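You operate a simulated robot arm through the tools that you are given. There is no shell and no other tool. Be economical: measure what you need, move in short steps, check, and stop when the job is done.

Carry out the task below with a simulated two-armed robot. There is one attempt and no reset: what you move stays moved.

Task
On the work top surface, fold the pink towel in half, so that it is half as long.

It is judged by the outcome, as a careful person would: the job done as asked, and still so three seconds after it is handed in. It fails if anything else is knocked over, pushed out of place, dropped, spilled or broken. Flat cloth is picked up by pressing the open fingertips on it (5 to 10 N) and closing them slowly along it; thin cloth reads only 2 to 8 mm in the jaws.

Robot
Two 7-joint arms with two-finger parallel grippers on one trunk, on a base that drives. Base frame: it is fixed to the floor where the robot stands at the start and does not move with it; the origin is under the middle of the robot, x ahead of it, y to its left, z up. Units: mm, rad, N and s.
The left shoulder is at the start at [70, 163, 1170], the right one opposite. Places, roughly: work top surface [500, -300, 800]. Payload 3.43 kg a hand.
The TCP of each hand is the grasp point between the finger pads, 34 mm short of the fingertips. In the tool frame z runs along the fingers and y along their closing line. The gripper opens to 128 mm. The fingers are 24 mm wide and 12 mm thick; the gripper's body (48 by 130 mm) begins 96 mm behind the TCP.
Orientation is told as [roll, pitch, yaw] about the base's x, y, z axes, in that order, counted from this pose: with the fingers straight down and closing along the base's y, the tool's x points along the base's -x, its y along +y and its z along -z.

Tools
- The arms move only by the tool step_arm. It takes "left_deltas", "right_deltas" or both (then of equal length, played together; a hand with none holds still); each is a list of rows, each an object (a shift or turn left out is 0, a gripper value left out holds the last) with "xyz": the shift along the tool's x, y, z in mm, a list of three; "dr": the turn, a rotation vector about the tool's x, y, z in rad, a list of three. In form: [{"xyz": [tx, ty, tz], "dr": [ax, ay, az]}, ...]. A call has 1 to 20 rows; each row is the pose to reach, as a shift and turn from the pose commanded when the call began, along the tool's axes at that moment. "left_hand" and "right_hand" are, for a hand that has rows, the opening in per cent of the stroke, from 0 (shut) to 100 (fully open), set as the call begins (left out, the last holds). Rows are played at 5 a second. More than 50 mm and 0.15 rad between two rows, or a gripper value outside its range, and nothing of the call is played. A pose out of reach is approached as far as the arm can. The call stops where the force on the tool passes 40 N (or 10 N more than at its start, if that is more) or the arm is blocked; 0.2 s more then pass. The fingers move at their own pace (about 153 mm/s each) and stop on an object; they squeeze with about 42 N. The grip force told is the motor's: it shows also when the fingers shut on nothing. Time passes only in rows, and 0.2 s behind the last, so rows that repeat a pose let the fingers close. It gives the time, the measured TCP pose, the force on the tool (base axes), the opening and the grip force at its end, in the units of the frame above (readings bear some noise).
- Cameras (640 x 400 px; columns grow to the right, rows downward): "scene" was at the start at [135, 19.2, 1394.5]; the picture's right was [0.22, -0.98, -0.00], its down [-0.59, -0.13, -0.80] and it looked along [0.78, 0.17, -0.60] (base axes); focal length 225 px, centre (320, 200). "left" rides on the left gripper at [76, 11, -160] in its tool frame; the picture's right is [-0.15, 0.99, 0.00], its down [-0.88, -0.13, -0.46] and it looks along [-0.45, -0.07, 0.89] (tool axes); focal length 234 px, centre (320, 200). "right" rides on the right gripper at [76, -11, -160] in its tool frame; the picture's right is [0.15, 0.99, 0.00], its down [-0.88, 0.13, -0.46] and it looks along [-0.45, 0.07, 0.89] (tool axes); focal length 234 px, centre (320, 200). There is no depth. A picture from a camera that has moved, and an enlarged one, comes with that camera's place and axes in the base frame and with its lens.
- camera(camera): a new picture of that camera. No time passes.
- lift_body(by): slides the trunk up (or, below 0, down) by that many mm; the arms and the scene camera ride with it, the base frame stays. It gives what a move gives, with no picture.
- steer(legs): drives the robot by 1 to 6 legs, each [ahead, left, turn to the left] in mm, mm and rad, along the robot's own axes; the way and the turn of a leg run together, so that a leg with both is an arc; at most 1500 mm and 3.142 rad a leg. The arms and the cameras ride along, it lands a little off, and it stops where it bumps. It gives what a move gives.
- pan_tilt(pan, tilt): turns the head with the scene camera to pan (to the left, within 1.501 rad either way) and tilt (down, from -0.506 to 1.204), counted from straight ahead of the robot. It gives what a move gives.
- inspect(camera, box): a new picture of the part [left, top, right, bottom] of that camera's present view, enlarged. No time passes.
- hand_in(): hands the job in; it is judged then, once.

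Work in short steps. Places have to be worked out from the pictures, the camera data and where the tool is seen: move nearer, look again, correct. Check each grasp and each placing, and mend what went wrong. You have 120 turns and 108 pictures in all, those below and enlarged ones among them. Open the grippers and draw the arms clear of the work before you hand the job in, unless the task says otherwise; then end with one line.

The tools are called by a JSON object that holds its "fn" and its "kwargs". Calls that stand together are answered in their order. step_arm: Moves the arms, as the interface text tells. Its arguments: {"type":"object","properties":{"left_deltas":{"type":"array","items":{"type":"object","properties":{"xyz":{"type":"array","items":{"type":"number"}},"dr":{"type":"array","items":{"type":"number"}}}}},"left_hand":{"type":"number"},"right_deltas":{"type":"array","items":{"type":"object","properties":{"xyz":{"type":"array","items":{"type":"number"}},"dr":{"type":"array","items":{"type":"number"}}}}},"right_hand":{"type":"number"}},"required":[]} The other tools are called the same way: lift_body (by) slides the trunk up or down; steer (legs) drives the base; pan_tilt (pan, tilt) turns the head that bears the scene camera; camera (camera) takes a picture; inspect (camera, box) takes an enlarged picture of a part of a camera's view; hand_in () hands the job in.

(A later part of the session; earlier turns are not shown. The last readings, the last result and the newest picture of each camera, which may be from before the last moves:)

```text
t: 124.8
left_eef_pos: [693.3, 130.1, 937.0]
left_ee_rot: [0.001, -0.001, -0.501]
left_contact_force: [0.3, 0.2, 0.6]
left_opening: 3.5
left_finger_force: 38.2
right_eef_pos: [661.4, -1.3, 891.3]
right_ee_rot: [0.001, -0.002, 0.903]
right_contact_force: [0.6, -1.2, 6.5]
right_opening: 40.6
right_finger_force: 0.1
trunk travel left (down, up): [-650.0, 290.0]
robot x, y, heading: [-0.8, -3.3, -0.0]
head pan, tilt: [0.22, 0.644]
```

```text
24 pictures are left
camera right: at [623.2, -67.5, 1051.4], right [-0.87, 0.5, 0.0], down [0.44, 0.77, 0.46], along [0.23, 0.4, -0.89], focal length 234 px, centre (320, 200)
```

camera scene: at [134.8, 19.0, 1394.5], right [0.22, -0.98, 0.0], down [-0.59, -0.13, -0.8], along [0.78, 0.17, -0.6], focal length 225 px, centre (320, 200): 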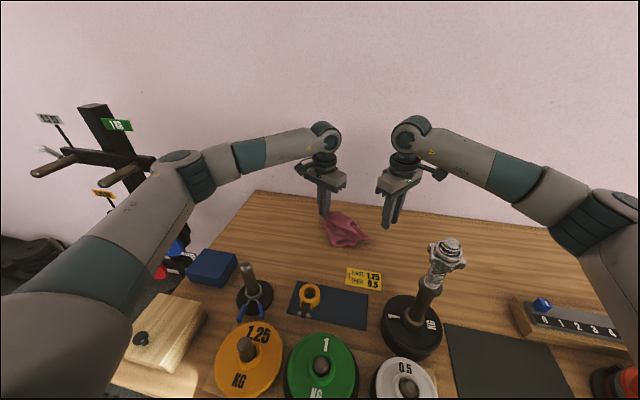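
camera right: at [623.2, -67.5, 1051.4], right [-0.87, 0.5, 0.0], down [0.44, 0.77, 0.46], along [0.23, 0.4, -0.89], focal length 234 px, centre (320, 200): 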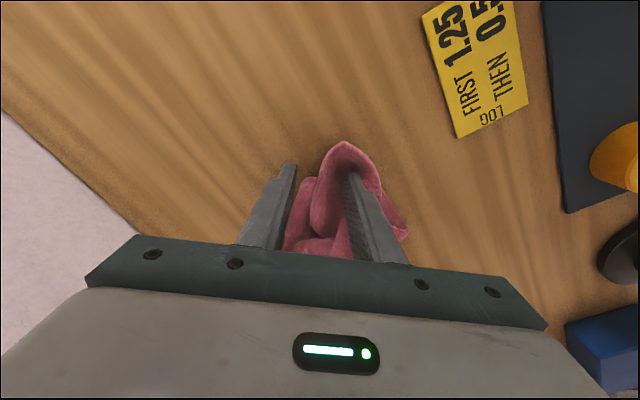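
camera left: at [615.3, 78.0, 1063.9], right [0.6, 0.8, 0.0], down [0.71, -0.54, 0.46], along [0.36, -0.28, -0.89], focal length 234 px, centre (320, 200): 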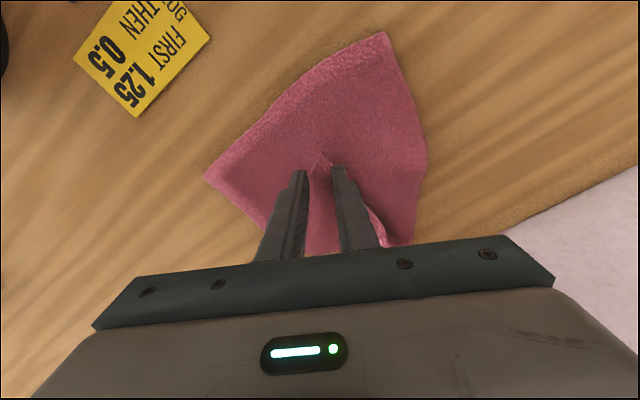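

I'll open wider and shift another 20 mm so both fingers clear the flap, then close around it.

{"fn": "step_arm", "kwargs": {"right_deltas": [{"xyz": [0, 0, -25]}, {"xyz": [0, 10, -35]}, {"xyz": [-2, 20, -35]}, {"xyz": [-2, 20, -20]}, {"xyz": [-2, 20, -5]}, {"xyz": [-2, 20, 0]}, {"xyz": [-2, 20, 0]}], "right_hand": 50}}

{"fn": "step_arm", "kwargs": {"right_deltas": [{"xyz": [0, 0, -1]}, {"xyz": [0, 0, -1]}], "right_hand": 25}}

{"fn": "camera", "kwargs": {"camera": "right"}}

```text
t: 126.4
left_eef_pos: [693.0, 130.0, 936.2]
left_ee_rot: [0.0, -0.002, -0.5]
left_contact_force: [-0.5, -1.1, 0.3]
left_opening: 3.6
left_finger_force: 38.4
right_eef_pos: [647.8, 12.7, 891.4]
right_ee_rot: [-0.001, -0.002, 0.901]
right_contact_force: [0.0, -1.2, 9.5]
right_opening: 63.6
right_finger_force: 0.1
trunk travel left (down, up): [-650.0, 290.0]
robot x, y, heading: [1.1, -2.7, -0.003]
head pan, tilt: [0.22, 0.644]
```

```text
t: 127.0
left_eef_pos: [692.8, 130.4, 938.1]
left_ee_rot: [-0.002, -0.003, -0.501]
left_contact_force: [-1.1, 0.7, 0.0]
left_opening: 3.2
left_finger_force: 37.6
right_eef_pos: [646.6, 12.4, 891.4]
right_ee_rot: [0.0, 0.0, 0.902]
right_contact_force: [1.1, 0.1, 7.0]
right_opening: 31.3
right_finger_force: 0.1
trunk travel left (down, up): [-650.0, 290.0]
robot x, y, heading: [2.9, 2.7, 0.004]
head pan, tilt: [0.22, 0.644]
```

```text
23 pictures are left
camera right: at [609.2, -54.2, 1051.3], right [-0.87, 0.5, 0.0], down [0.44, 0.77, 0.46], along [0.23, 0.39, -0.89], focal length 234 px, centre (320, 200)
```

right: 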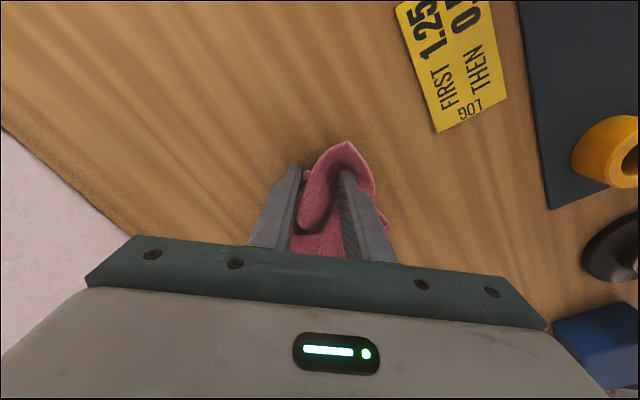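

A ridge of the Z flap is now between the fingers. I'll close fully and lift slightly to check.

{"fn": "step_arm", "kwargs": {"right_deltas": [{"xyz": [0, 0, 0]}, {"xyz": [0, 0, 0]}], "right_hand": 12}}

{"fn": "step_arm", "kwargs": {"right_deltas": [{"xyz": [0, 0, 0]}, {"xyz": [0, 0, 0]}, {"xyz": [0, 0, 0]}], "right_hand": 0}}

{"fn": "step_arm", "kwargs": {"right_deltas": [{"xyz": [0, 0, -40]}, {"xyz": [0, 0, -80]}, {"xyz": [0, 0, -120]}, {"xyz": [0, 0, -160]}, {"xyz": [0, 0, -200]}, {"xyz": [0, 0, -240]}, {"xyz": [0, 0, -240]}], "left_deltas": [{"xyz": [0, 0, -40]}, {"xyz": [0, 0, -80]}, {"xyz": [0, 0, -120]}, {"xyz": [0, 0, -160]}, {"xyz": [0, 0, -200]}, {"xyz": [0, 0, -240]}, {"xyz": [0, 0, -240]}]}}

{"fn": "inspect", "kwargs": {"camera": "scene", "box": [280, 100, 440, 240]}}

```text
t: 127.6
left_eef_pos: [693.6, 130.4, 937.3]
left_ee_rot: [0.0, -0.001, -0.5]
left_contact_force: [-0.7, 0.7, 0.1]
left_opening: 3.9
left_finger_force: 38.3
right_eef_pos: [646.9, 12.8, 892.3]
right_ee_rot: [0.0, -0.001, 0.901]
right_contact_force: [-1.9, 1.9, 8.6]
right_opening: 13.3
right_finger_force: 7.1
trunk travel left (down, up): [-650.0, 290.0]
robot x, y, heading: [1.1, -2.9, 0.001]
head pan, tilt: [0.22, 0.644]
```

```text
t: 128.4
left_eef_pos: [692.0, 132.6, 938.0]
left_ee_rot: [0.001, -0.003, -0.5]
left_contact_force: [0.0, 0.3, 0.5]
left_opening: 3.5
left_finger_force: 38.7
right_eef_pos: [646.9, 13.4, 892.2]
right_ee_rot: [0.0, 0.001, 0.899]
right_contact_force: [-1.0, 2.2, 7.8]
right_opening: 8.5
right_finger_force: 42.3
trunk travel left (down, up): [-650.0, 290.0]
robot x, y, heading: [-1.3, 1.9, 0.005]
head pan, tilt: [0.22, 0.644]
```

```text
t: 130.0
left_eef_pos: [696.3, 131.2, 1178.2]
left_ee_rot: [0.0, 0.001, -0.501]
left_contact_force: [-0.6, -0.3, -0.8]
left_opening: 3.3
left_finger_force: 37.8
right_eef_pos: [648.6, 14.8, 1130.4]
right_ee_rot: [0.003, 0.002, 0.9]
right_contact_force: [0.5, 0.3, -0.5]
right_opening: 8.7
right_finger_force: 42.3
trunk travel left (down, up): [-650.0, 290.0]
robot x, y, heading: [-0.8, 1.6, 0.0]
head pan, tilt: [0.22, 0.644]
```

```text
2.86 times, centred on (360, 170) of scene
camera zoom: at [136.1, 19.5, 1394.3], right [0.22, -0.98, 0.0], down [-0.59, -0.13, -0.8], along [0.78, 0.17, -0.6], focal length 642 px, centre (206, 286)
```

zoom: 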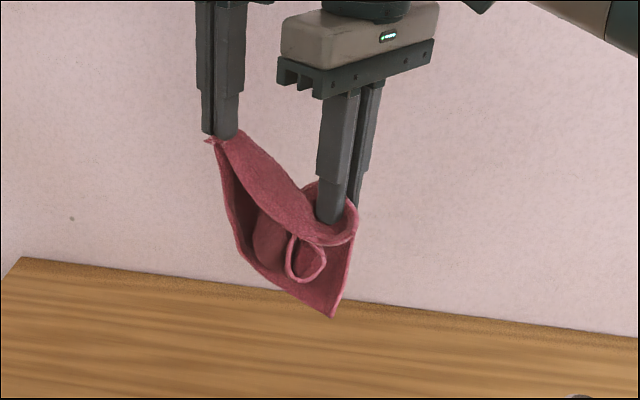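

Both hands hold it, but the right grip reads 8.7 mm, so extra layers are caught. I'll use the loosening trick on the right hand.

{"fn": "step_arm", "kwargs": {"right_deltas": [{"xyz": [0, 0, 0]}, {"xyz": [0, 0, 0]}], "right_hand": 6.8}}

{"fn": "step_arm", "kwargs": {"right_deltas": [{"xyz": [0, 0, 0]}, {"xyz": [0, 0, 0]}], "right_hand": 7.3}}

{"fn": "inspect", "kwargs": {"camera": "scene", "box": [280, 100, 440, 240]}}

```text
t: 130.6
left_eef_pos: [695.3, 129.3, 1177.2]
left_ee_rot: [0.0, -0.001, -0.5]
left_contact_force: [-0.1, -0.4, -0.8]
left_opening: 3.5
left_finger_force: 37.8
right_eef_pos: [649.3, 14.4, 1129.9]
right_ee_rot: [0.0, 0.0, 0.901]
right_contact_force: [0.0, -1.5, -0.5]
right_opening: 12.8
right_finger_force: 2.8
trunk travel left (down, up): [-650.0, 290.0]
robot x, y, heading: [-4.0, -2.4, 0.001]
head pan, tilt: [0.22, 0.644]
```

```text
t: 131.2
left_eef_pos: [694.9, 130.9, 1178.5]
left_ee_rot: [0.0, 0.0, -0.501]
left_contact_force: [0.0, 0.2, -0.7]
left_opening: 3.5
left_finger_force: 38.0
right_eef_pos: [649.3, 13.9, 1130.2]
right_ee_rot: [0.0, 0.001, 0.901]
right_contact_force: [1.1, -0.2, 0.3]
right_opening: 13.1
right_finger_force: 3.2
trunk travel left (down, up): [-650.0, 290.0]
robot x, y, heading: [2.8, 0.1, 0.001]
head pan, tilt: [0.22, 0.644]
```

```text
2.86 times, centred on (360, 170) of scene
camera zoom: at [135.2, 19.2, 1394.4], right [0.22, -0.98, 0.0], down [-0.59, -0.13, -0.8], along [0.78, 0.17, -0.6], focal length 642 px, centre (206, 286)
```

zoom: 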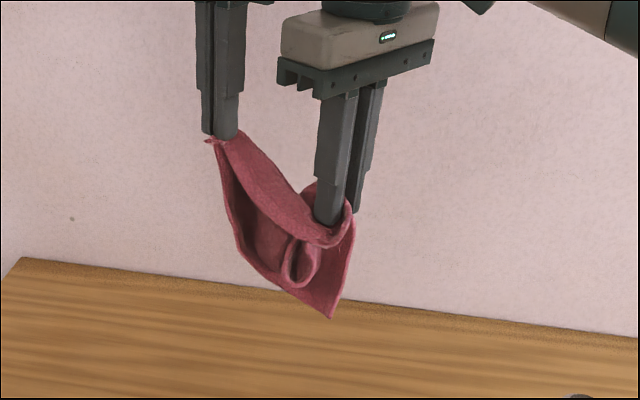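

{"fn": "step_arm", "kwargs": {"right_deltas": [{"xyz": [0, 0, 0]}, {"xyz": [0, 0, 0]}], "right_hand": 9.5}}

{"fn": "step_arm", "kwargs": {"right_deltas": [{"xyz": [0, 0, 0]}, {"xyz": [0, 0, 0]}], "right_hand": 11}}

{"fn": "inspect", "kwargs": {"camera": "scene", "box": [280, 100, 440, 240]}}

```text
t: 131.8
left_eef_pos: [694.5, 130.8, 1177.7]
left_ee_rot: [-0.001, -0.002, -0.5]
left_contact_force: [-0.4, -0.1, 0.4]
left_opening: 3.3
left_finger_force: 38.4
right_eef_pos: [649.5, 12.6, 1129.8]
right_ee_rot: [0.001, 0.0, 0.9]
right_contact_force: [-0.4, -0.7, -0.1]
right_opening: 10.6
right_finger_force: 8.4
trunk travel left (down, up): [-650.0, 290.0]
robot x, y, heading: [-1.8, -0.8, 0.004]
head pan, tilt: [0.22, 0.644]
```

```text
t: 132.4
left_eef_pos: [694.1, 130.5, 1178.5]
left_ee_rot: [-0.001, 0.001, -0.499]
left_contact_force: [0.3, -0.4, 0.8]
left_opening: 3.6
left_finger_force: 37.9
right_eef_pos: [648.6, 13.1, 1131.0]
right_ee_rot: [0.0, -0.001, 0.9]
right_contact_force: [0.5, -0.3, -0.3]
right_opening: 10.6
right_finger_force: 6.2
trunk travel left (down, up): [-650.0, 290.0]
robot x, y, heading: [2.1, 1.3, 0.001]
head pan, tilt: [0.22, 0.644]
```

```text
2.86 times, centred on (360, 170) of scene
camera zoom: at [135.1, 19.2, 1394.4], right [0.22, -0.98, 0.0], down [-0.59, -0.13, -0.8], along [0.78, 0.17, -0.6], focal length 642 px, centre (206, 286)
```

zoom: 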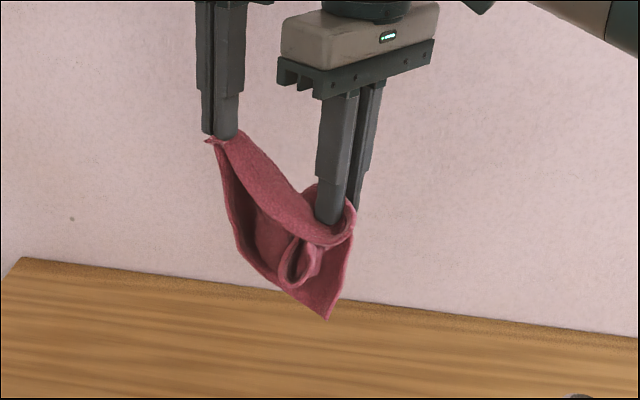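

{"fn": "step_arm", "kwargs": {"right_deltas": [{"xyz": [0, 0, 0]}, {"xyz": [0, 0, 0]}], "right_hand": 12.5}}

{"fn": "step_arm", "kwargs": {"right_deltas": [{"xyz": [0, 0, 0]}, {"xyz": [0, 0, 0]}], "right_hand": 14}}

{"fn": "inspect", "kwargs": {"camera": "scene", "box": [280, 100, 440, 240]}}

```text
t: 133.0
left_eef_pos: [693.7, 130.8, 1178.3]
left_ee_rot: [0.0, 0.001, -0.501]
left_contact_force: [-0.1, 0.8, 0.5]
left_opening: 3.5
left_finger_force: 37.6
right_eef_pos: [648.8, 14.2, 1130.2]
right_ee_rot: [0.001, 0.001, 0.901]
right_contact_force: [0.2, 0.3, -0.4]
right_opening: 10.9
right_finger_force: 3.9
trunk travel left (down, up): [-650.0, 290.0]
robot x, y, heading: [1.2, 0.3, -0.005]
head pan, tilt: [0.22, 0.644]
```

```text
t: 133.6
left_eef_pos: [693.9, 130.5, 1178.7]
left_ee_rot: [0.0, -0.002, -0.502]
left_contact_force: [0.2, -0.2, -0.9]
left_opening: 3.7
left_finger_force: 38.4
right_eef_pos: [649.8, 13.8, 1130.3]
right_ee_rot: [0.0, 0.0, 0.901]
right_contact_force: [0.8, -0.3, 0.7]
right_opening: 18.2
right_finger_force: 0.1
trunk travel left (down, up): [-650.0, 290.0]
robot x, y, heading: [2.0, -2.7, 0.002]
head pan, tilt: [0.22, 0.644]
```

```text
2.86 times, centred on (360, 170) of scene
camera zoom: at [135.1, 19.2, 1394.4], right [0.22, -0.98, 0.0], down [-0.59, -0.13, -0.8], along [0.78, 0.17, -0.6], focal length 642 px, centre (206, 286)
```

zoom: 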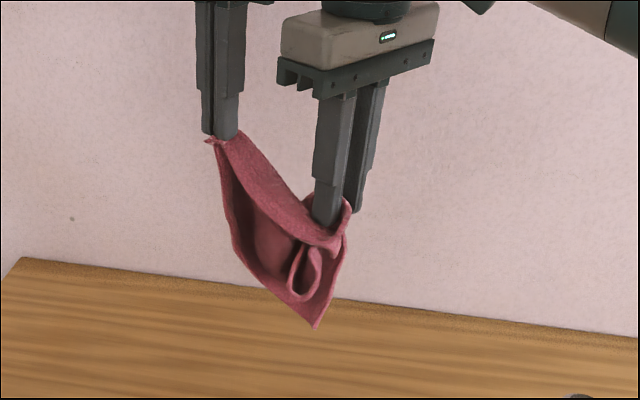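

It's starting to slip, so I'll close again now and check.

{"fn": "step_arm", "kwargs": {"right_deltas": [{"xyz": [0, 0, 0]}, {"xyz": [0, 0, 0]}, {"xyz": [0, 0, 0]}], "right_hand": 0}}

{"fn": "inspect", "kwargs": {"camera": "scene", "box": [280, 100, 440, 240]}}

```text
t: 134.4
left_eef_pos: [692.9, 131.4, 1178.5]
left_ee_rot: [-0.002, 0.0, -0.501]
left_contact_force: [-1.3, 0.7, -0.8]
left_opening: 3.5
left_finger_force: 38.4
right_eef_pos: [648.2, 14.8, 1131.1]
right_ee_rot: [0.0, -0.001, 0.898]
right_contact_force: [-0.6, 0.9, -1.1]
right_opening: 7.7
right_finger_force: 41.5
trunk travel left (down, up): [-650.0, 290.0]
robot x, y, heading: [-2.7, -1.6, -0.004]
head pan, tilt: [0.22, 0.644]
```

```text
2.86 times, centred on (360, 170) of scene
camera zoom: at [135.1, 19.2, 1394.4], right [0.22, -0.98, 0.0], down [-0.59, -0.13, -0.8], along [0.78, 0.17, -0.6], focal length 642 px, centre (206, 286)
```

zoom: 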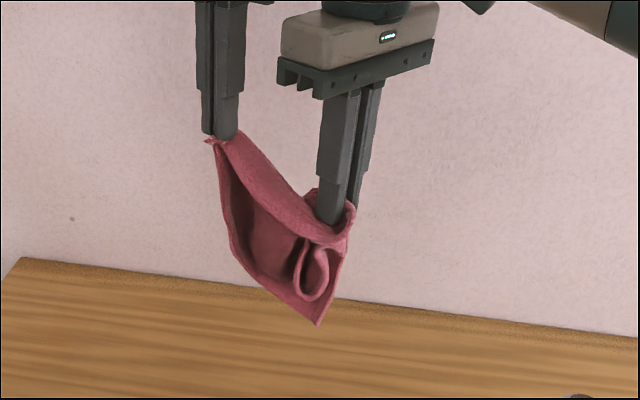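

The right hand still holds a bundle. I'll release it completely and back off, let the towel hang from X again, and turn X so its short edge hangs toward the right hand.

{"fn": "step_arm", "kwargs": {"right_deltas": [{"xyz": [0, 0, 0]}, {"xyz": [0, 0, 0]}, {"xyz": [0, 0, -40]}, {"xyz": [0, 0, -80]}, {"xyz": [25, -20, -110]}, {"xyz": [50, -40, -120]}, {"xyz": [75, -60, -120]}, {"xyz": [101, -81, -120]}, {"xyz": [120, -96, -120]}, {"xyz": [120, -96, -120]}], "right_hand": 50}}

{"fn": "step_arm", "kwargs": {"left_deltas": [{"xyz": [2, -12, -15]}, {"xyz": [4, -25, -30]}, {"xyz": [6, -40, -45], "dr": [0, 0, 0.08]}, {"xyz": [9, -55, -60], "dr": [0, 0, 0.16]}, {"xyz": [12, -70, -75], "dr": [0, 0, 0.24]}, {"xyz": [15, -85, -90], "dr": [0, 0, 0.32]}, {"xyz": [18, -100, -105], "dr": [0, 0, 0.4]}, {"xyz": [20, -115, -115], "dr": [0, 0, 0.45]}, {"xyz": [20, -115, -115], "dr": [0, 0, 0.45]}, {"xyz": [20, -115, -115], "dr": [0, 0, 0.45]}]}}

{"fn": "inspect", "kwargs": {"camera": "scene", "box": [290, 90, 480, 260]}}

{"fn": "camera", "kwargs": {"camera": "right"}}

```text
t: 136.6
left_eef_pos: [694.6, 131.1, 1177.1]
left_ee_rot: [0.0, 0.001, -0.5]
left_contact_force: [0.7, -0.6, -0.7]
left_opening: 3.3
left_finger_force: 37.7
right_eef_pos: [629.1, -131.6, 1241.3]
right_ee_rot: [-0.001, 0.0, 0.898]
right_contact_force: [0.8, 0.0, -0.3]
right_opening: 64.0
right_finger_force: 0.0
right hand out of reach, approached as far as the arm can: row 7, 8, 9, 10
trunk travel left (down, up): [-650.0, 290.0]
robot x, y, heading: [1.8, 0.2, -0.001]
head pan, tilt: [0.22, 0.644]
```

```text
t: 138.8
left_eef_pos: [615.5, 37.6, 1289.4]
left_ee_rot: [0.002, -0.002, -0.949]
left_contact_force: [-0.9, 0.2, 0.0]
left_opening: 3.1
left_finger_force: 37.8
left hand out of reach, approached as far as the arm can: row 8, 9, 10
right_eef_pos: [629.4, -132.6, 1241.0]
right_ee_rot: [0.0, -0.003, 0.897]
right_contact_force: [-0.7, -0.2, -0.4]
right_opening: 64.0
right_finger_force: 0.0
trunk travel left (down, up): [-650.0, 290.0]
robot x, y, heading: [1.6, 1.1, 0.001]
head pan, tilt: [0.22, 0.644]
```

```text
2.35 times, centred on (385, 175) of scene
camera zoom: at [135.0, 19.0, 1394.5], right [0.22, -0.98, 0.0], down [-0.59, -0.13, -0.8], along [0.78, 0.17, -0.6], focal length 529 px, centre (167, 259)
```

zoom: 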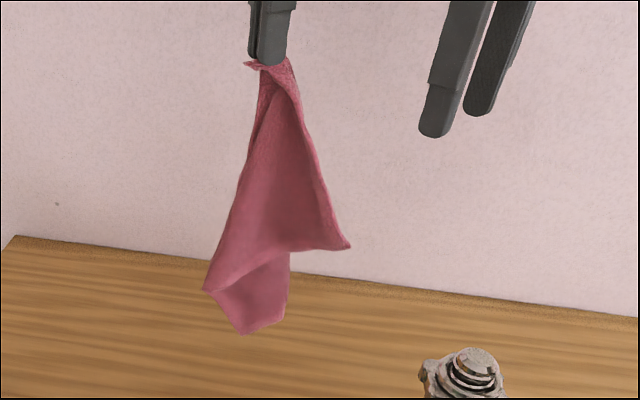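

```text
16 pictures are left
camera right: at [591.1, -199.3, 1400.9], right [-0.86, 0.5, 0.0], down [0.45, 0.77, 0.46], along [0.23, 0.39, -0.89], focal length 234 px, centre (320, 200)
```

right: 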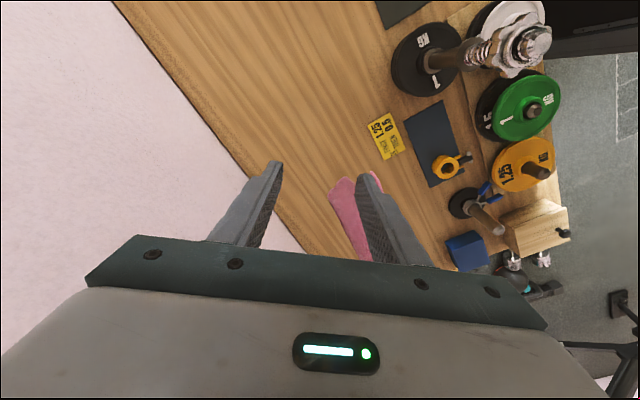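

This is a clean hang: X is held at the top and Z hangs at about (623,-74,1075), with the sheet facing x. I'll lower the open right gripper beside it at that height and slide it in toward +y, so the fingers straddle the corner.

{"fn": "step_arm", "kwargs": {"right_deltas": [{"xyz": [0, 0, 40]}, {"xyz": [0, 0, 80]}, {"xyz": [0, 0, 120]}, {"xyz": [0, 0, 160]}, {"xyz": [-15, 14, 163]}, {"xyz": [-30, 28, 163]}, {"xyz": [-45, 42, 163]}, {"xyz": [-58, 55, 163]}, {"xyz": [-58, 55, 163]}], "right_hand": 50}}

{"fn": "inspect", "kwargs": {"camera": "scene", "box": [310, 110, 450, 240]}}

{"fn": "camera", "kwargs": {"camera": "right"}}

```text
t: 140.8
left_eef_pos: [614.4, 36.6, 1289.0]
left_ee_rot: [0.001, -0.002, -0.949]
left_contact_force: [-0.6, -0.1, 0.2]
left_opening: 3.2
left_finger_force: 38.0
right_eef_pos: [620.7, -53.6, 1080.1]
right_ee_rot: [0.0, 0.0, 0.901]
right_contact_force: [-0.5, -0.1, -0.4]
right_opening: 63.9
right_finger_force: 0.1
trunk travel left (down, up): [-650.0, 290.0]
robot x, y, heading: [3.7, -1.7, -0.002]
head pan, tilt: [0.22, 0.644]
```

```text
3.08 times, centred on (380, 175) of scene
camera zoom: at [135.2, 18.3, 1394.4], right [0.22, -0.98, 0.0], down [-0.59, -0.13, -0.8], along [0.78, 0.17, -0.6], focal length 691 px, centre (135, 277)
```

zoom: 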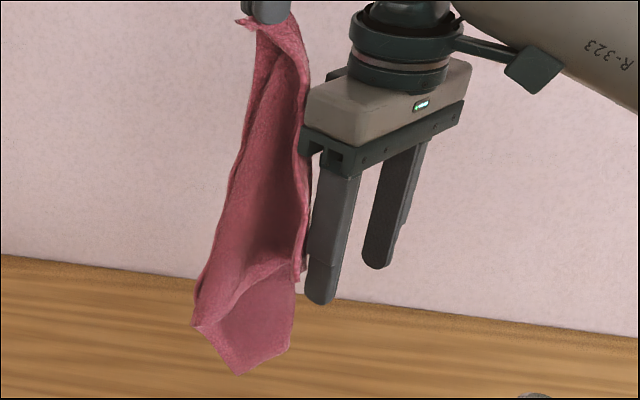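

```text
14 pictures are left
camera right: at [582.8, -120.4, 1239.5], right [-0.87, 0.5, 0.0], down [0.45, 0.77, 0.46], along [0.23, 0.4, -0.89], focal length 234 px, centre (320, 200)
```

right: 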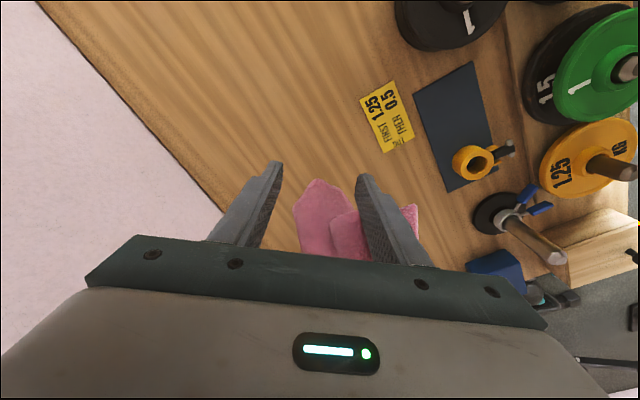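

The near finger pushed the corner aside. Matching the two views exactly puts Z at (601,-70,1082), so I was about 21 mm too far in +x. I'll back out, shift and slide in again.

{"fn": "step_arm", "kwargs": {"right_deltas": [{"xyz": [20, -16, 0]}, {"xyz": [40, -32, 0]}, {"xyz": [62, -50, 0]}, {"xyz": [78, -62, 0]}, {"xyz": [91, -46, 0]}, {"xyz": [91, -46, 0]}, {"xyz": [91, -46, 0]}, {"xyz": [91, -46, 0]}, {"xyz": [91, -46, 0]}], "right_hand": 58}}

{"fn": "step_arm", "kwargs": {"right_deltas": [{"xyz": [-16, 12, 0]}, {"xyz": [-31, 25, 0]}, {"xyz": [-47, 37, 0]}, {"xyz": [-62, 50, 0]}, {"xyz": [-66, 53, 0]}, {"xyz": [-66, 53, 0]}]}}

{"fn": "inspect", "kwargs": {"camera": "scene", "box": [310, 110, 450, 240]}}

```text
t: 142.8
left_eef_pos: [615.3, 39.3, 1288.3]
left_ee_rot: [0.003, -0.001, -0.947]
left_contact_force: [-0.3, 0.2, -0.8]
left_opening: 3.4
left_finger_force: 38.2
right_eef_pos: [600.7, -152.7, 1080.5]
right_ee_rot: [0.0, 0.0, 0.9]
right_contact_force: [0.0, 0.2, -0.2]
right_opening: 74.4
right_finger_force: 0.0
trunk travel left (down, up): [-650.0, 290.0]
robot x, y, heading: [0.0, -5.5, 0.001]
head pan, tilt: [0.22, 0.644]
```

```text
t: 144.2
left_eef_pos: [615.6, 37.8, 1288.6]
left_ee_rot: [0.001, -0.004, -0.949]
left_contact_force: [0.1, 1.0, 0.9]
left_opening: 3.1
left_finger_force: 38.0
right_eef_pos: [600.9, -66.5, 1081.3]
right_ee_rot: [-0.001, 0.0, 0.901]
right_contact_force: [0.8, -0.2, 0.5]
right_opening: 74.2
right_finger_force: 0.1
trunk travel left (down, up): [-650.0, 290.0]
robot x, y, heading: [-0.1, -3.2, 0.001]
head pan, tilt: [0.22, 0.644]
```

```text
3.08 times, centred on (380, 175) of scene
camera zoom: at [135.1, 19.2, 1394.4], right [0.22, -0.98, 0.0], down [-0.59, -0.13, -0.8], along [0.78, 0.17, -0.6], focal length 691 px, centre (135, 277)
```

zoom: 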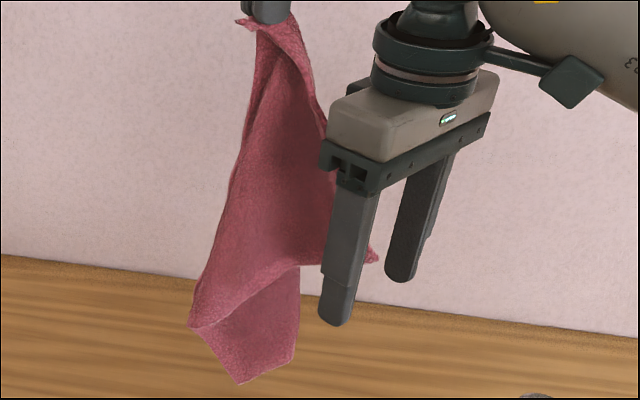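

Z's tip is now between the two fingers. I'll go in 8 mm more and close.

{"fn": "step_arm", "kwargs": {"right_deltas": [{"xyz": [-6, 5, 0]}, {"xyz": [-6, 5, 0]}]}}

{"fn": "step_arm", "kwargs": {"right_deltas": [{"xyz": [0, 0, 0]}, {"xyz": [0, 0, 0]}, {"xyz": [0, 0, 0]}, {"xyz": [0, 0, 0]}], "right_hand": 0}}

{"fn": "inspect", "kwargs": {"camera": "scene", "box": [310, 110, 450, 240]}}

```text
t: 144.8
left_eef_pos: [615.5, 38.9, 1289.2]
left_ee_rot: [0.003, -0.002, -0.949]
left_contact_force: [0.9, -0.2, -0.7]
left_opening: 3.4
left_finger_force: 37.7
right_eef_pos: [600.2, -60.4, 1081.0]
right_ee_rot: [-0.001, -0.001, 0.901]
right_contact_force: [-0.3, 0.3, 0.4]
right_opening: 74.2
right_finger_force: 0.0
trunk travel left (down, up): [-650.0, 290.0]
robot x, y, heading: [-0.2, 2.8, 0.002]
head pan, tilt: [0.22, 0.644]
```

```text
t: 145.8
left_eef_pos: [615.7, 39.4, 1289.0]
left_ee_rot: [0.001, -0.003, -0.948]
left_contact_force: [-0.4, 0.1, -0.4]
left_opening: 3.2
left_finger_force: 38.0
right_eef_pos: [599.5, -60.4, 1080.9]
right_ee_rot: [-0.001, 0.0, 0.901]
right_contact_force: [-0.1, 0.2, -0.5]
right_opening: 2.7
right_finger_force: 37.4
trunk travel left (down, up): [-650.0, 290.0]
robot x, y, heading: [1.5, 1.5, -0.002]
head pan, tilt: [0.22, 0.644]
```

```text
3.08 times, centred on (380, 175) of scene
camera zoom: at [135.1, 19.1, 1394.4], right [0.22, -0.98, 0.0], down [-0.59, -0.13, -0.8], along [0.78, 0.17, -0.6], focal length 691 px, centre (135, 277)
```

zoom: 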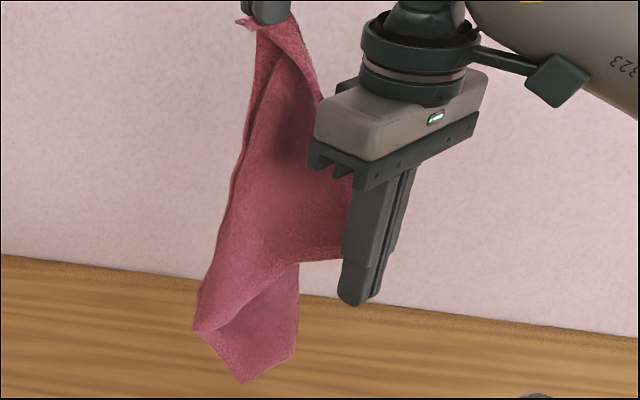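

Z is gripped cleanly at 2.7 mm, so both corners of a short edge are now in my hands. I'll bring both hands level, turn them partly back and spread them along y until the edge is nearly taut.

{"fn": "step_arm", "kwargs": {"right_deltas": [{"xyz": [0, -3, -20], "dr": [0, 0, 0.06]}, {"xyz": [0, -7, -45], "dr": [0, 0, 0.14]}, {"xyz": [0, -12, -70], "dr": [0, 0, 0.22]}, {"xyz": [0, -18, -95], "dr": [0, 0, 0.3]}, {"xyz": [0, -25, -120], "dr": [0, 0, 0.38]}, {"xyz": [0, -33, -145], "dr": [0, 0, 0.46]}, {"xyz": [0, -41, -165], "dr": [0, 0, 0.54]}, {"xyz": [0, -47, -180], "dr": [0, 0, 0.6]}, {"xyz": [0, -51, -189], "dr": [0, 0, 0.6]}, {"xyz": [0, -51, -189], "dr": [0, 0, 0.6]}], "left_deltas": [{"xyz": [3, 5, 0], "dr": [0, 0, -0.06]}, {"xyz": [6, 10, 0], "dr": [0, 0, -0.14]}, {"xyz": [9, 15, 0], "dr": [0, 0, -0.22]}, {"xyz": [12, 21, 0], "dr": [0, 0, -0.3]}, {"xyz": [15, 27, 0], "dr": [0, 0, -0.38]}, {"xyz": [19, 33, 0], "dr": [0, 0, -0.46]}, {"xyz": [23, 40, 0], "dr": [0, 0, -0.54]}, {"xyz": [26, 46, 0], "dr": [0, 0, -0.62]}, {"xyz": [29, 50, 0], "dr": [0, 0, -0.65]}, {"xyz": [29, 50, 0], "dr": [0, 0, -0.65]}]}}

{"fn": "inspect", "kwargs": {"camera": "scene", "box": [270, 90, 470, 250]}}

```text
t: 148.0
left_eef_pos: [638.2, 88.1, 1290.2]
left_ee_rot: [-0.003, -0.005, -0.302]
left_contact_force: [0.4, -35.9, 12.9]
left_opening: 3.5
left_finger_force: 38.5
right_eef_pos: [639.3, -89.7, 1270.7]
right_ee_rot: [0.002, -0.001, 0.305]
right_contact_force: [-0.6, 35.6, -12.8]
right_opening: 3.3
right_finger_force: 38.3
trunk travel left (down, up): [-650.0, 290.0]
robot x, y, heading: [-1.9, -1.9, 0.002]
head pan, tilt: [0.22, 0.644]
```

```text
2.50 times, centred on (370, 170) of scene
camera zoom: at [135.1, 18.9, 1394.4], right [0.22, -0.98, 0.0], down [-0.59, -0.13, -0.8], along [0.78, 0.17, -0.6], focal length 562 px, centre (195, 275)
```

zoom: 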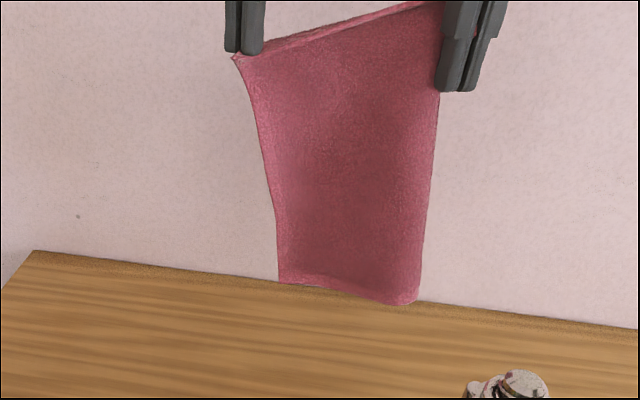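

The towel now hangs open from its short edge. The pull forces show the right corner is pinched about 64 mm higher than the left, so I'll level that, carry the towel to x≈740, and lower it until the bottom edge just touches.

{"fn": "step_arm", "kwargs": {"left_deltas": [{"xyz": [0, 0, 0]}, {"xyz": [0, 0, 0]}, {"xyz": [0, 0, 0]}, {"xyz": [-12, 4, 0]}, {"xyz": [-24, 8, 15]}, {"xyz": [-36, 12, 30]}, {"xyz": [-48, 16, 45]}, {"xyz": [-60, 20, 60]}, {"xyz": [-72, 24, 75]}, {"xyz": [-84, 28, 90]}, {"xyz": [-96, 33, 105]}, {"xyz": [-96, 33, 118]}, {"xyz": [-96, 33, 128]}, {"xyz": [-96, 33, 128]}], "right_deltas": [{"xyz": [0, 2, 20]}, {"xyz": [0, 2, 42]}, {"xyz": [0, 0, 64]}, {"xyz": [-12, -4, 64]}, {"xyz": [-24, -8, 79]}, {"xyz": [-36, -12, 94]}, {"xyz": [-48, -16, 109]}, {"xyz": [-60, -20, 124]}, {"xyz": [-72, -24, 139]}, {"xyz": [-84, -28, 154]}, {"xyz": [-96, -33, 169]}, {"xyz": [-96, -33, 182]}, {"xyz": [-96, -33, 192]}, {"xyz": [-96, -33, 192]}]}}

{"fn": "camera", "kwargs": {"camera": "scene"}}

```text
t: 151.0
left_eef_pos: [740.0, 92.9, 1162.2]
left_ee_rot: [-0.003, -0.003, -0.303]
left_contact_force: [1.9, -31.6, -1.5]
left_opening: 3.6
left_finger_force: 38.5
right_eef_pos: [740.2, -94.6, 1077.3]
right_ee_rot: [0.001, -0.002, 0.301]
right_contact_force: [0.0, 32.5, 0.9]
right_opening: 3.2
right_finger_force: 36.8
trunk travel left (down, up): [-650.0, 290.0]
robot x, y, heading: [0.8, 0.7, 0.001]
head pan, tilt: [0.22, 0.644]
```

```text
10 pictures are left
camera scene: at [134.9, 19.2, 1394.5], right [0.22, -0.98, 0.0], down [-0.59, -0.13, -0.8], along [0.78, 0.17, -0.6], focal length 225 px, centre (320, 200)
```

scene: 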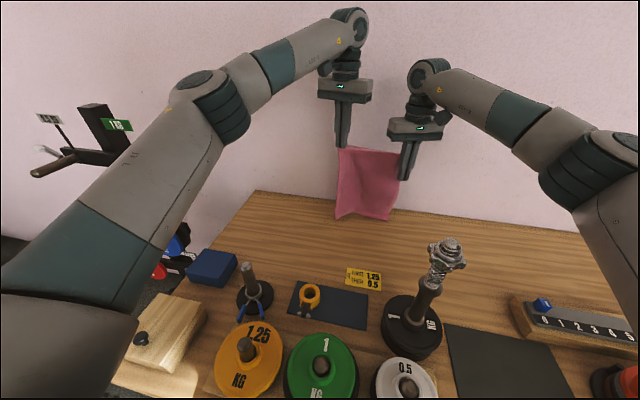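

The edge is level and the bottom hem hangs about 20 mm above the table at x≈740. I'll lower until it touches, then lay half the towel by moving toward the robot and down along a 45° line.

{"fn": "step_arm", "kwargs": {"left_deltas": [{"xyz": [0, -2, 11]}, {"xyz": [0, -2, 22]}, {"xyz": [14, -6, 37]}, {"xyz": [28, -11, 52]}, {"xyz": [42, -15, 67]}, {"xyz": [57, -20, 82]}, {"xyz": [71, -24, 97]}, {"xyz": [85, -28, 111]}, {"xyz": [99, -33, 126]}, {"xyz": [113, -37, 141]}, {"xyz": [128, -42, 156]}, {"xyz": [141, -46, 170]}, {"xyz": [141, -46, 170]}], "right_deltas": [{"xyz": [0, 2, 11]}, {"xyz": [0, 2, 22]}, {"xyz": [14, 6, 37]}, {"xyz": [28, 11, 52]}, {"xyz": [42, 15, 67]}, {"xyz": [57, 20, 82]}, {"xyz": [71, 24, 97]}, {"xyz": [85, 28, 111]}, {"xyz": [99, 33, 126]}, {"xyz": [113, 37, 141]}, {"xyz": [128, 42, 156]}, {"xyz": [141, 46, 170]}, {"xyz": [141, 46, 170]}]}}

{"fn": "inspect", "kwargs": {"camera": "scene", "box": [280, 140, 450, 280]}}

```text
t: 153.8
left_eef_pos: [591.0, 90.8, 990.7]
left_ee_rot: [-0.004, -0.003, -0.302]
left_contact_force: [0.6, -26.6, -2.0]
left_opening: 3.7
left_finger_force: 37.9
right_eef_pos: [594.1, -92.2, 907.5]
right_ee_rot: [-0.001, 0.0, 0.3]
right_contact_force: [-0.4, 26.1, 0.3]
right_opening: 3.0
right_finger_force: 37.3
trunk travel left (down, up): [-650.0, 290.0]
robot x, y, heading: [-1.2, -2.6, -0.001]
head pan, tilt: [0.22, 0.644]
```

```text
2.86 times, centred on (365, 210) of scene
camera zoom: at [135.1, 19.2, 1394.5], right [0.22, -0.98, 0.0], down [-0.59, -0.13, -0.8], along [0.78, 0.17, -0.6], focal length 642 px, centre (191, 171)
```

zoom: 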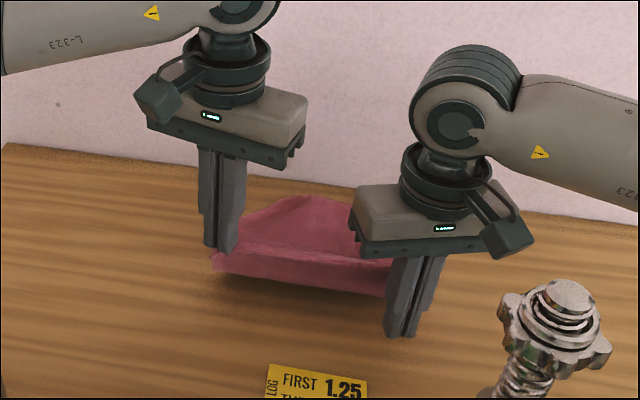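

{"fn": "camera", "kwargs": {"camera": "left"}}

```text
8 pictures are left
camera left: at [520.9, 125.3, 1150.6], right [0.43, 0.9, 0.0], down [0.8, -0.38, 0.46], along [0.41, -0.2, -0.89], focal length 234 px, centre (320, 200)
```

left: 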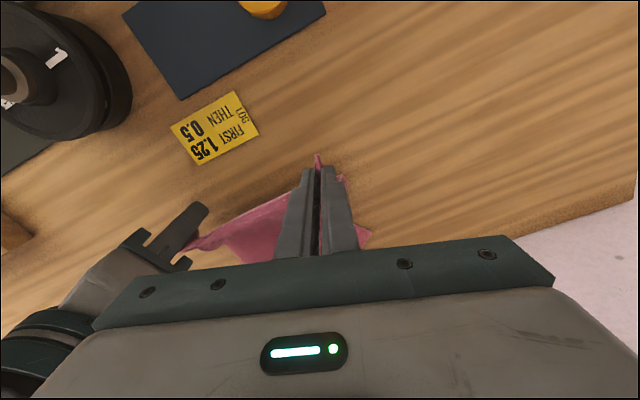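

The left bottom corner is at about (744,88), as planned. I'll now bring the held edge back over in +x in an arc, toward that bottom edge.

{"fn": "step_arm", "kwargs": {"left_deltas": [{"xyz": [-19, 5, -6]}, {"xyz": [-38, 11, -2]}, {"xyz": [-58, 17, 5]}, {"xyz": [-75, 22, 13]}, {"xyz": [-88, 25, 25]}, {"xyz": [-99, 28, 38]}, {"xyz": [-107, 30, 52]}, {"xyz": [-115, 33, 65]}, {"xyz": [-121, 34, 79]}, {"xyz": [-125, 35, 90]}, {"xyz": [-129, 36, 97]}, {"xyz": [-129, 36, 97]}], "right_deltas": [{"xyz": [-19, -5, -6]}, {"xyz": [-38, -11, -4]}, {"xyz": [-58, -16, 0]}, {"xyz": [-72, -20, 5]}, {"xyz": [-83, -23, 8]}, {"xyz": [-92, -25, 10]}, {"xyz": [-99, -27, 12]}, {"xyz": [-106, -29, 13]}, {"xyz": [-111, -30, 14]}, {"xyz": [-115, -31, 15]}, {"xyz": [-117, -32, 15]}, {"xyz": [-117, -32, 15]}]}}

{"fn": "inspect", "kwargs": {"camera": "scene", "box": [280, 140, 450, 280]}}

```text
t: 156.6
left_eef_pos: [725.0, 82.7, 897.9]
left_ee_rot: [-0.012, -0.007, -0.309]
left_contact_force: [-2.5, -14.9, 8.5]
left_opening: 3.3
left_finger_force: 37.4
right_eef_pos: [711.4, -83.5, 891.4]
right_ee_rot: [0.006, 0.0, 0.308]
right_contact_force: [1.1, 15.9, -4.2]
right_opening: 2.6
right_finger_force: 37.1
trunk travel left (down, up): [-650.0, 290.0]
robot x, y, heading: [-0.2, 1.3, -0.0]
head pan, tilt: [0.22, 0.644]
stopped in row 12 (left hand): the force on the tool passed its limit (the readings are from after the stop); the commanded pose is now the measured one
```

```text
2.86 times, centred on (365, 210) of scene
camera zoom: at [134.6, 19.1, 1394.5], right [0.22, -0.98, 0.0], down [-0.59, -0.13, -0.8], along [0.78, 0.17, -0.6], focal length 642 px, centre (191, 171)
```

zoom: 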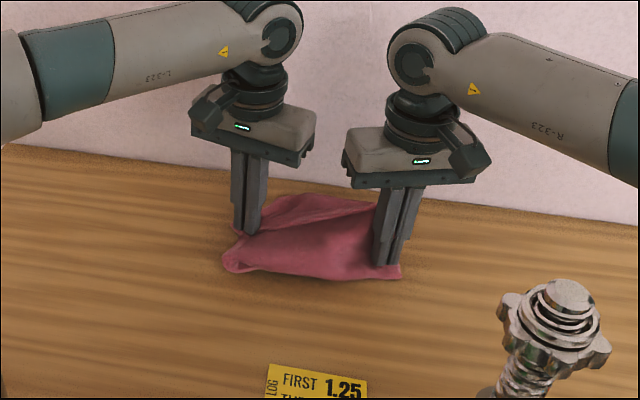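

The near fold line lies at x≈680 and the bottom layer reaches x≈820 at the far side. The held edge, now at 725, must go further out, so I'll lift slightly, advance 80–90 mm with a bit more spread, and set down.

{"fn": "step_arm", "kwargs": {"left_deltas": [{"xyz": [-17, 9, -15]}, {"xyz": [-36, 17, -25]}, {"xyz": [-55, 25, -25]}, {"xyz": [-69, 31, -15]}, {"xyz": [-74, 32, -5]}, {"xyz": [-74, 32, 0]}, {"xyz": [-74, 32, 0]}], "right_deltas": [{"xyz": [-19, -10, -10]}, {"xyz": [-41, -19, -15]}, {"xyz": [-62, -27, -15]}, {"xyz": [-76, -32, -8]}, {"xyz": [-84, -35, -2]}, {"xyz": [-84, -35, 0]}, {"xyz": [-84, -35, 0]}]}}

{"fn": "inspect", "kwargs": {"camera": "scene", "box": [280, 140, 450, 280]}}

```text
t: 157.7
left_eef_pos: [799.6, 84.8, 913.3]
left_ee_rot: [-0.016, -0.008, -0.318]
left_contact_force: [-0.9, -17.3, 6.9]
left_opening: 3.2
left_finger_force: 37.3
right_eef_pos: [792.1, -87.1, 898.2]
right_ee_rot: [0.01, 0.0, 0.316]
right_contact_force: [0.9, 16.2, -7.6]
right_opening: 2.7
right_finger_force: 37.3
trunk travel left (down, up): [-650.0, 290.0]
robot x, y, heading: [2.5, -3.4, -0.005]
head pan, tilt: [0.22, 0.644]
stopped in row 5 (right hand): the force on the tool passed its limit (the readings are from after the stop); the commanded pose is now the measured one
```

```text
2.86 times, centred on (365, 210) of scene
camera zoom: at [135.4, 19.1, 1394.4], right [0.22, -0.98, 0.0], down [-0.59, -0.13, -0.8], along [0.78, 0.17, -0.6], focal length 642 px, centre (191, 171)
```

zoom: 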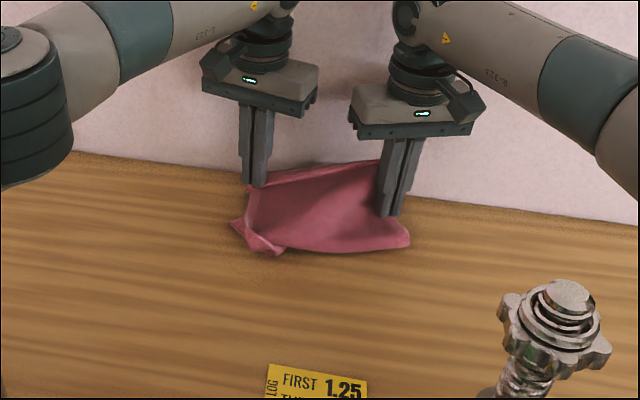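

{"fn": "camera", "kwargs": {"camera": "left"}}

```text
5 pictures are left
camera left: at [729.8, 121.7, 1071.8], right [0.45, 0.89, -0.02], down [0.79, -0.39, 0.47], along [0.41, -0.22, -0.88], focal length 234 px, centre (320, 200)
```

left: 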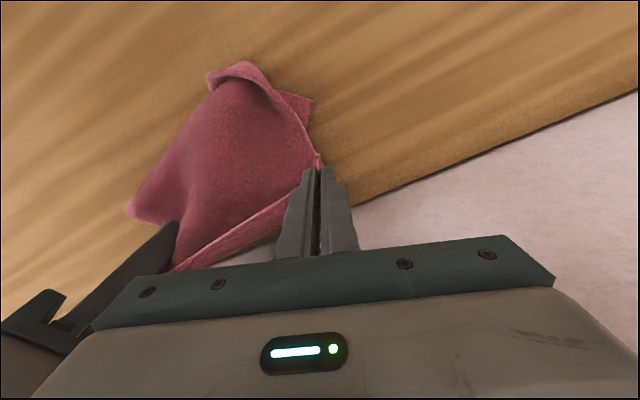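

The lower layer got tucked under because the hem bent the wrong way on touching. I still hold both corners, so I'll lift back to a clean hang and lay it again, dragging the hem first so that it trails outward.

{"fn": "step_arm", "kwargs": {"left_deltas": [{"xyz": [0, 0, -36]}, {"xyz": [6, -1, -72]}, {"xyz": [12, -3, -108]}, {"xyz": [20, -5, -145]}, {"xyz": [28, -7, -181]}, {"xyz": [36, -9, -217]}, {"xyz": [44, -11, -254]}, {"xyz": [52, -12, -290]}, {"xyz": [58, -14, -326]}, {"xyz": [58, -14, -362]}, {"xyz": [58, -14, -362]}, {"xyz": [58, -14, -362]}, {"xyz": [58, -14, -362]}], "right_deltas": [{"xyz": [0, 0, -18]}, {"xyz": [5, 1, -40]}, {"xyz": [10, 2, -65]}, {"xyz": [17, 4, -92]}, {"xyz": [24, 6, -120]}, {"xyz": [31, 8, -150]}, {"xyz": [38, 9, -185]}, {"xyz": [45, 10, -221]}, {"xyz": [50, 12, -257]}, {"xyz": [50, 12, -293]}, {"xyz": [50, 12, -293]}, {"xyz": [50, 12, -293]}, {"xyz": [50, 12, -293]}]}}

```text
t: 160.5
left_eef_pos: [737.2, 95.9, 1273.9]
left_ee_rot: [-0.014, -0.006, -0.315]
left_contact_force: [1.2, -37.3, -0.9]
left_opening: 3.6
left_finger_force: 38.1
right_eef_pos: [742.8, -93.4, 1193.4]
right_ee_rot: [0.006, 0.0, 0.314]
right_contact_force: [-1.3, 37.5, 1.1]
right_opening: 3.0
right_finger_force: 37.8
trunk travel left (down, up): [-650.0, 290.0]
robot x, y, heading: [-1.5, 4.5, 0.002]
head pan, tilt: [0.22, 0.644]
```

It's hanging level again. I'll lay it with the hem trailing outward: lower to near contact at x=770, drag toward the robot until the hem touches, then continue down at 45° to the half-way point.

{"fn": "step_arm", "kwargs": {"left_deltas": [{"xyz": [-8.5, -0.4, 24]}, {"xyz": [-16, 2, 49]}, {"xyz": [-25, 5, 74]}, {"xyz": [-32, 7, 94]}, {"xyz": [-32, 7, 102]}, {"xyz": [-32, 7, 106]}, {"xyz": [-23, 4, 112]}, {"xyz": [-13, 1, 122]}, {"xyz": [-6, -1, 131]}, {"xyz": [1, -3.5, 139]}, {"xyz": [14, -8, 153]}, {"xyz": [28, -12, 167]}, {"xyz": [41, -16.5, 181]}, {"xyz": [54, -21, 195]}, {"xyz": [68, -25, 209]}, {"xyz": [81, -30, 223]}, {"xyz": [94, -34, 237]}, {"xyz": [108.5, -38.5, 252]}, {"xyz": [122, -43, 266]}, {"xyz": [122, -43, 266]}], "right_deltas": [{"xyz": [-3, 2, 24]}, {"xyz": [-10, 0, 49]}, {"xyz": [-19, -3, 74]}, {"xyz": [-27, -5, 94]}, {"xyz": [-27, -5, 102]}, {"xyz": [-27, -5, 106]}, {"xyz": [-17, -2, 112]}, {"xyz": [-8, 1, 122]}, {"xyz": [0, 3, 131]}, {"xyz": [7, 5, 139]}, {"xyz": [20, 10, 153]}, {"xyz": [33, 14, 167]}, {"xyz": [47, 18, 181]}, {"xyz": [60, 23, 195]}, {"xyz": [73, 27, 209]}, {"xyz": [87, 31, 223]}, {"xyz": [100, 36, 237]}, {"xyz": [114, 40, 252]}, {"xyz": [127.5, 44.6, 266]}, {"xyz": [127.5, 44.6, 266]}]}}

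{"fn": "inspect", "kwargs": {"camera": "scene", "box": [280, 140, 450, 280]}}

```text
t: 164.7
left_eef_pos: [610.7, 91.1, 1006.4]
left_ee_rot: [-0.011, -0.007, -0.313]
left_contact_force: [0.1, -13.7, -0.9]
left_opening: 3.1
left_finger_force: 37.7
right_eef_pos: [606.2, -90.4, 927.5]
right_ee_rot: [0.008, -0.001, 0.309]
right_contact_force: [-0.3, 13.2, 0.1]
right_opening: 2.8
right_finger_force: 37.5
trunk travel left (down, up): [-650.0, 290.0]
robot x, y, heading: [-1.3, -3.7, 0.004]
head pan, tilt: [0.22, 0.644]
```

```text
2.86 times, centred on (365, 210) of scene
camera zoom: at [135.1, 19.2, 1394.4], right [0.22, -0.98, 0.0], down [-0.59, -0.13, -0.8], along [0.78, 0.17, -0.6], focal length 642 px, centre (191, 171)
```

zoom: 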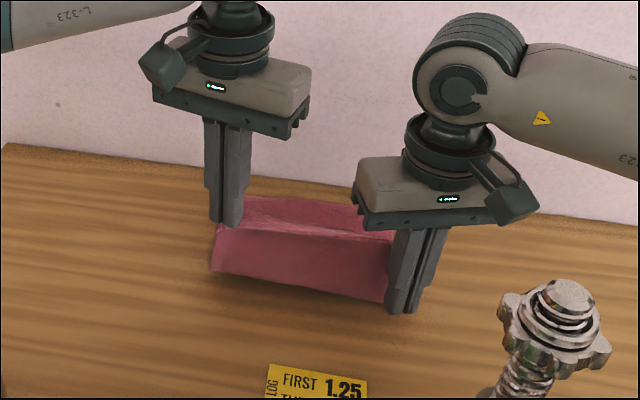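

This is clean: the hem lies straight at x≈805 and the fold is at x≈655, so exactly half is laid. I'll now bring the held edge over in an arc about the fold. The left corner goes down onto the hem, and the right corner goes as low as its high pinch allows.

{"fn": "step_arm", "kwargs": {"left_deltas": [{"xyz": [-20, 6.5, -5]}, {"xyz": [-42, 13.5, -4]}, {"xyz": [-64, 20.6, -1]}, {"xyz": [-85, 27.4, 6]}, {"xyz": [-105, 33.9, 17]}, {"xyz": [-123, 37.8, 30]}, {"xyz": [-138, 40.5, 46]}, {"xyz": [-150, 42.3, 64]}, {"xyz": [-160, 44.5, 84]}, {"xyz": [-167, 45.7, 100]}, {"xyz": [-171, 46, 107]}, {"xyz": [-171, 46, 107]}], "right_deltas": [{"xyz": [-25, -8, -4]}, {"xyz": [-47, -15, -3]}, {"xyz": [-69, -22, 0]}, {"xyz": [-90, -28.6, 7]}, {"xyz": [-107, -34, 17]}, {"xyz": [-120, -36, 27]}, {"xyz": [-129, -37, 32]}, {"xyz": [-133, -36, 33]}, {"xyz": [-136.5, -36, 33]}, {"xyz": [-137, -35, 33]}, {"xyz": [-137, -34, 33]}, {"xyz": [-137, -34, 33]}]}}

{"fn": "inspect", "kwargs": {"camera": "scene", "box": [280, 140, 450, 280]}}

```text
t: 167.3
left_eef_pos: [787.3, 80.9, 900.7]
left_ee_rot: [-0.013, -0.007, -0.314]
left_contact_force: [-4.1, -11.7, 5.8]
left_opening: 3.4
left_finger_force: 38.0
right_eef_pos: [747.7, -79.9, 891.8]
right_ee_rot: [0.007, -0.001, 0.313]
right_contact_force: [3.0, 12.2, -5.2]
right_opening: 2.5
right_finger_force: 37.2
trunk travel left (down, up): [-650.0, 290.0]
robot x, y, heading: [2.4, 3.4, -0.002]
head pan, tilt: [0.22, 0.644]
```

```text
2.86 times, centred on (365, 210) of scene
camera zoom: at [134.9, 19.2, 1394.5], right [0.22, -0.98, 0.0], down [-0.59, -0.13, -0.8], along [0.78, 0.17, -0.6], focal length 642 px, centre (191, 171)
```

zoom: 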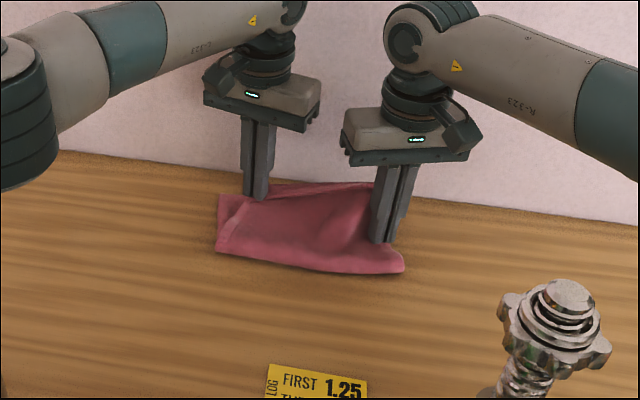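

The fold is lying nicely. I'll open the right hand so its corner falls outward onto the hem while the left still holds, then raise the right hand clear.

{"fn": "step_arm", "kwargs": {"right_deltas": [{"xyz": [0, 0, 0]}, {"xyz": [0, 0, 0]}, {"xyz": [0, 0, 0]}, {"xyz": [0, 0, -20]}, {"xyz": [0, 0, -50]}, {"xyz": [0, 0, -90]}, {"xyz": [0, 0, -130]}, {"xyz": [0, 0, -160]}, {"xyz": [0, 0, -160]}], "right_hand": 35}}

{"fn": "inspect", "kwargs": {"camera": "scene", "box": [300, 180, 420, 260]}}

```text
t: 169.3
left_eef_pos: [787.8, 80.9, 901.5]
left_ee_rot: [-0.011, -0.005, -0.312]
left_contact_force: [-0.4, 0.1, 0.1]
left_opening: 3.2
left_finger_force: 38.0
right_eef_pos: [747.7, -81.6, 1052.3]
right_ee_rot: [0.007, 0.002, 0.311]
right_contact_force: [0.1, 0.1, 0.3]
right_opening: 45.0
right_finger_force: 0.1
trunk travel left (down, up): [-650.0, 290.0]
robot x, y, heading: [-0.2, 2.2, 0.002]
head pan, tilt: [0.22, 0.644]
```

```text
5.00 times, centred on (360, 220) of scene
camera zoom: at [135.5, 19.0, 1394.4], right [0.22, -0.98, 0.0], down [-0.59, -0.13, -0.8], along [0.78, 0.17, -0.6], focal length 1123 px, centre (120, 100)
```

zoom: 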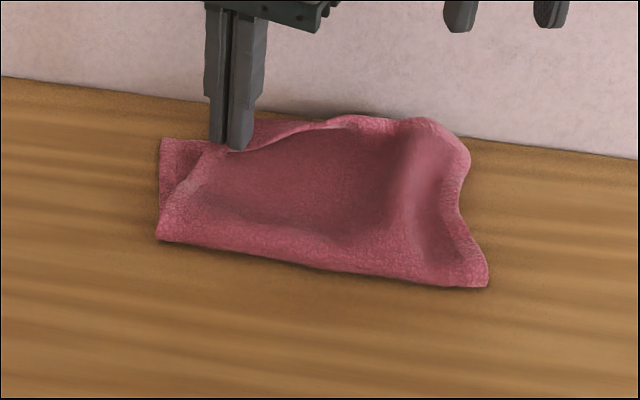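

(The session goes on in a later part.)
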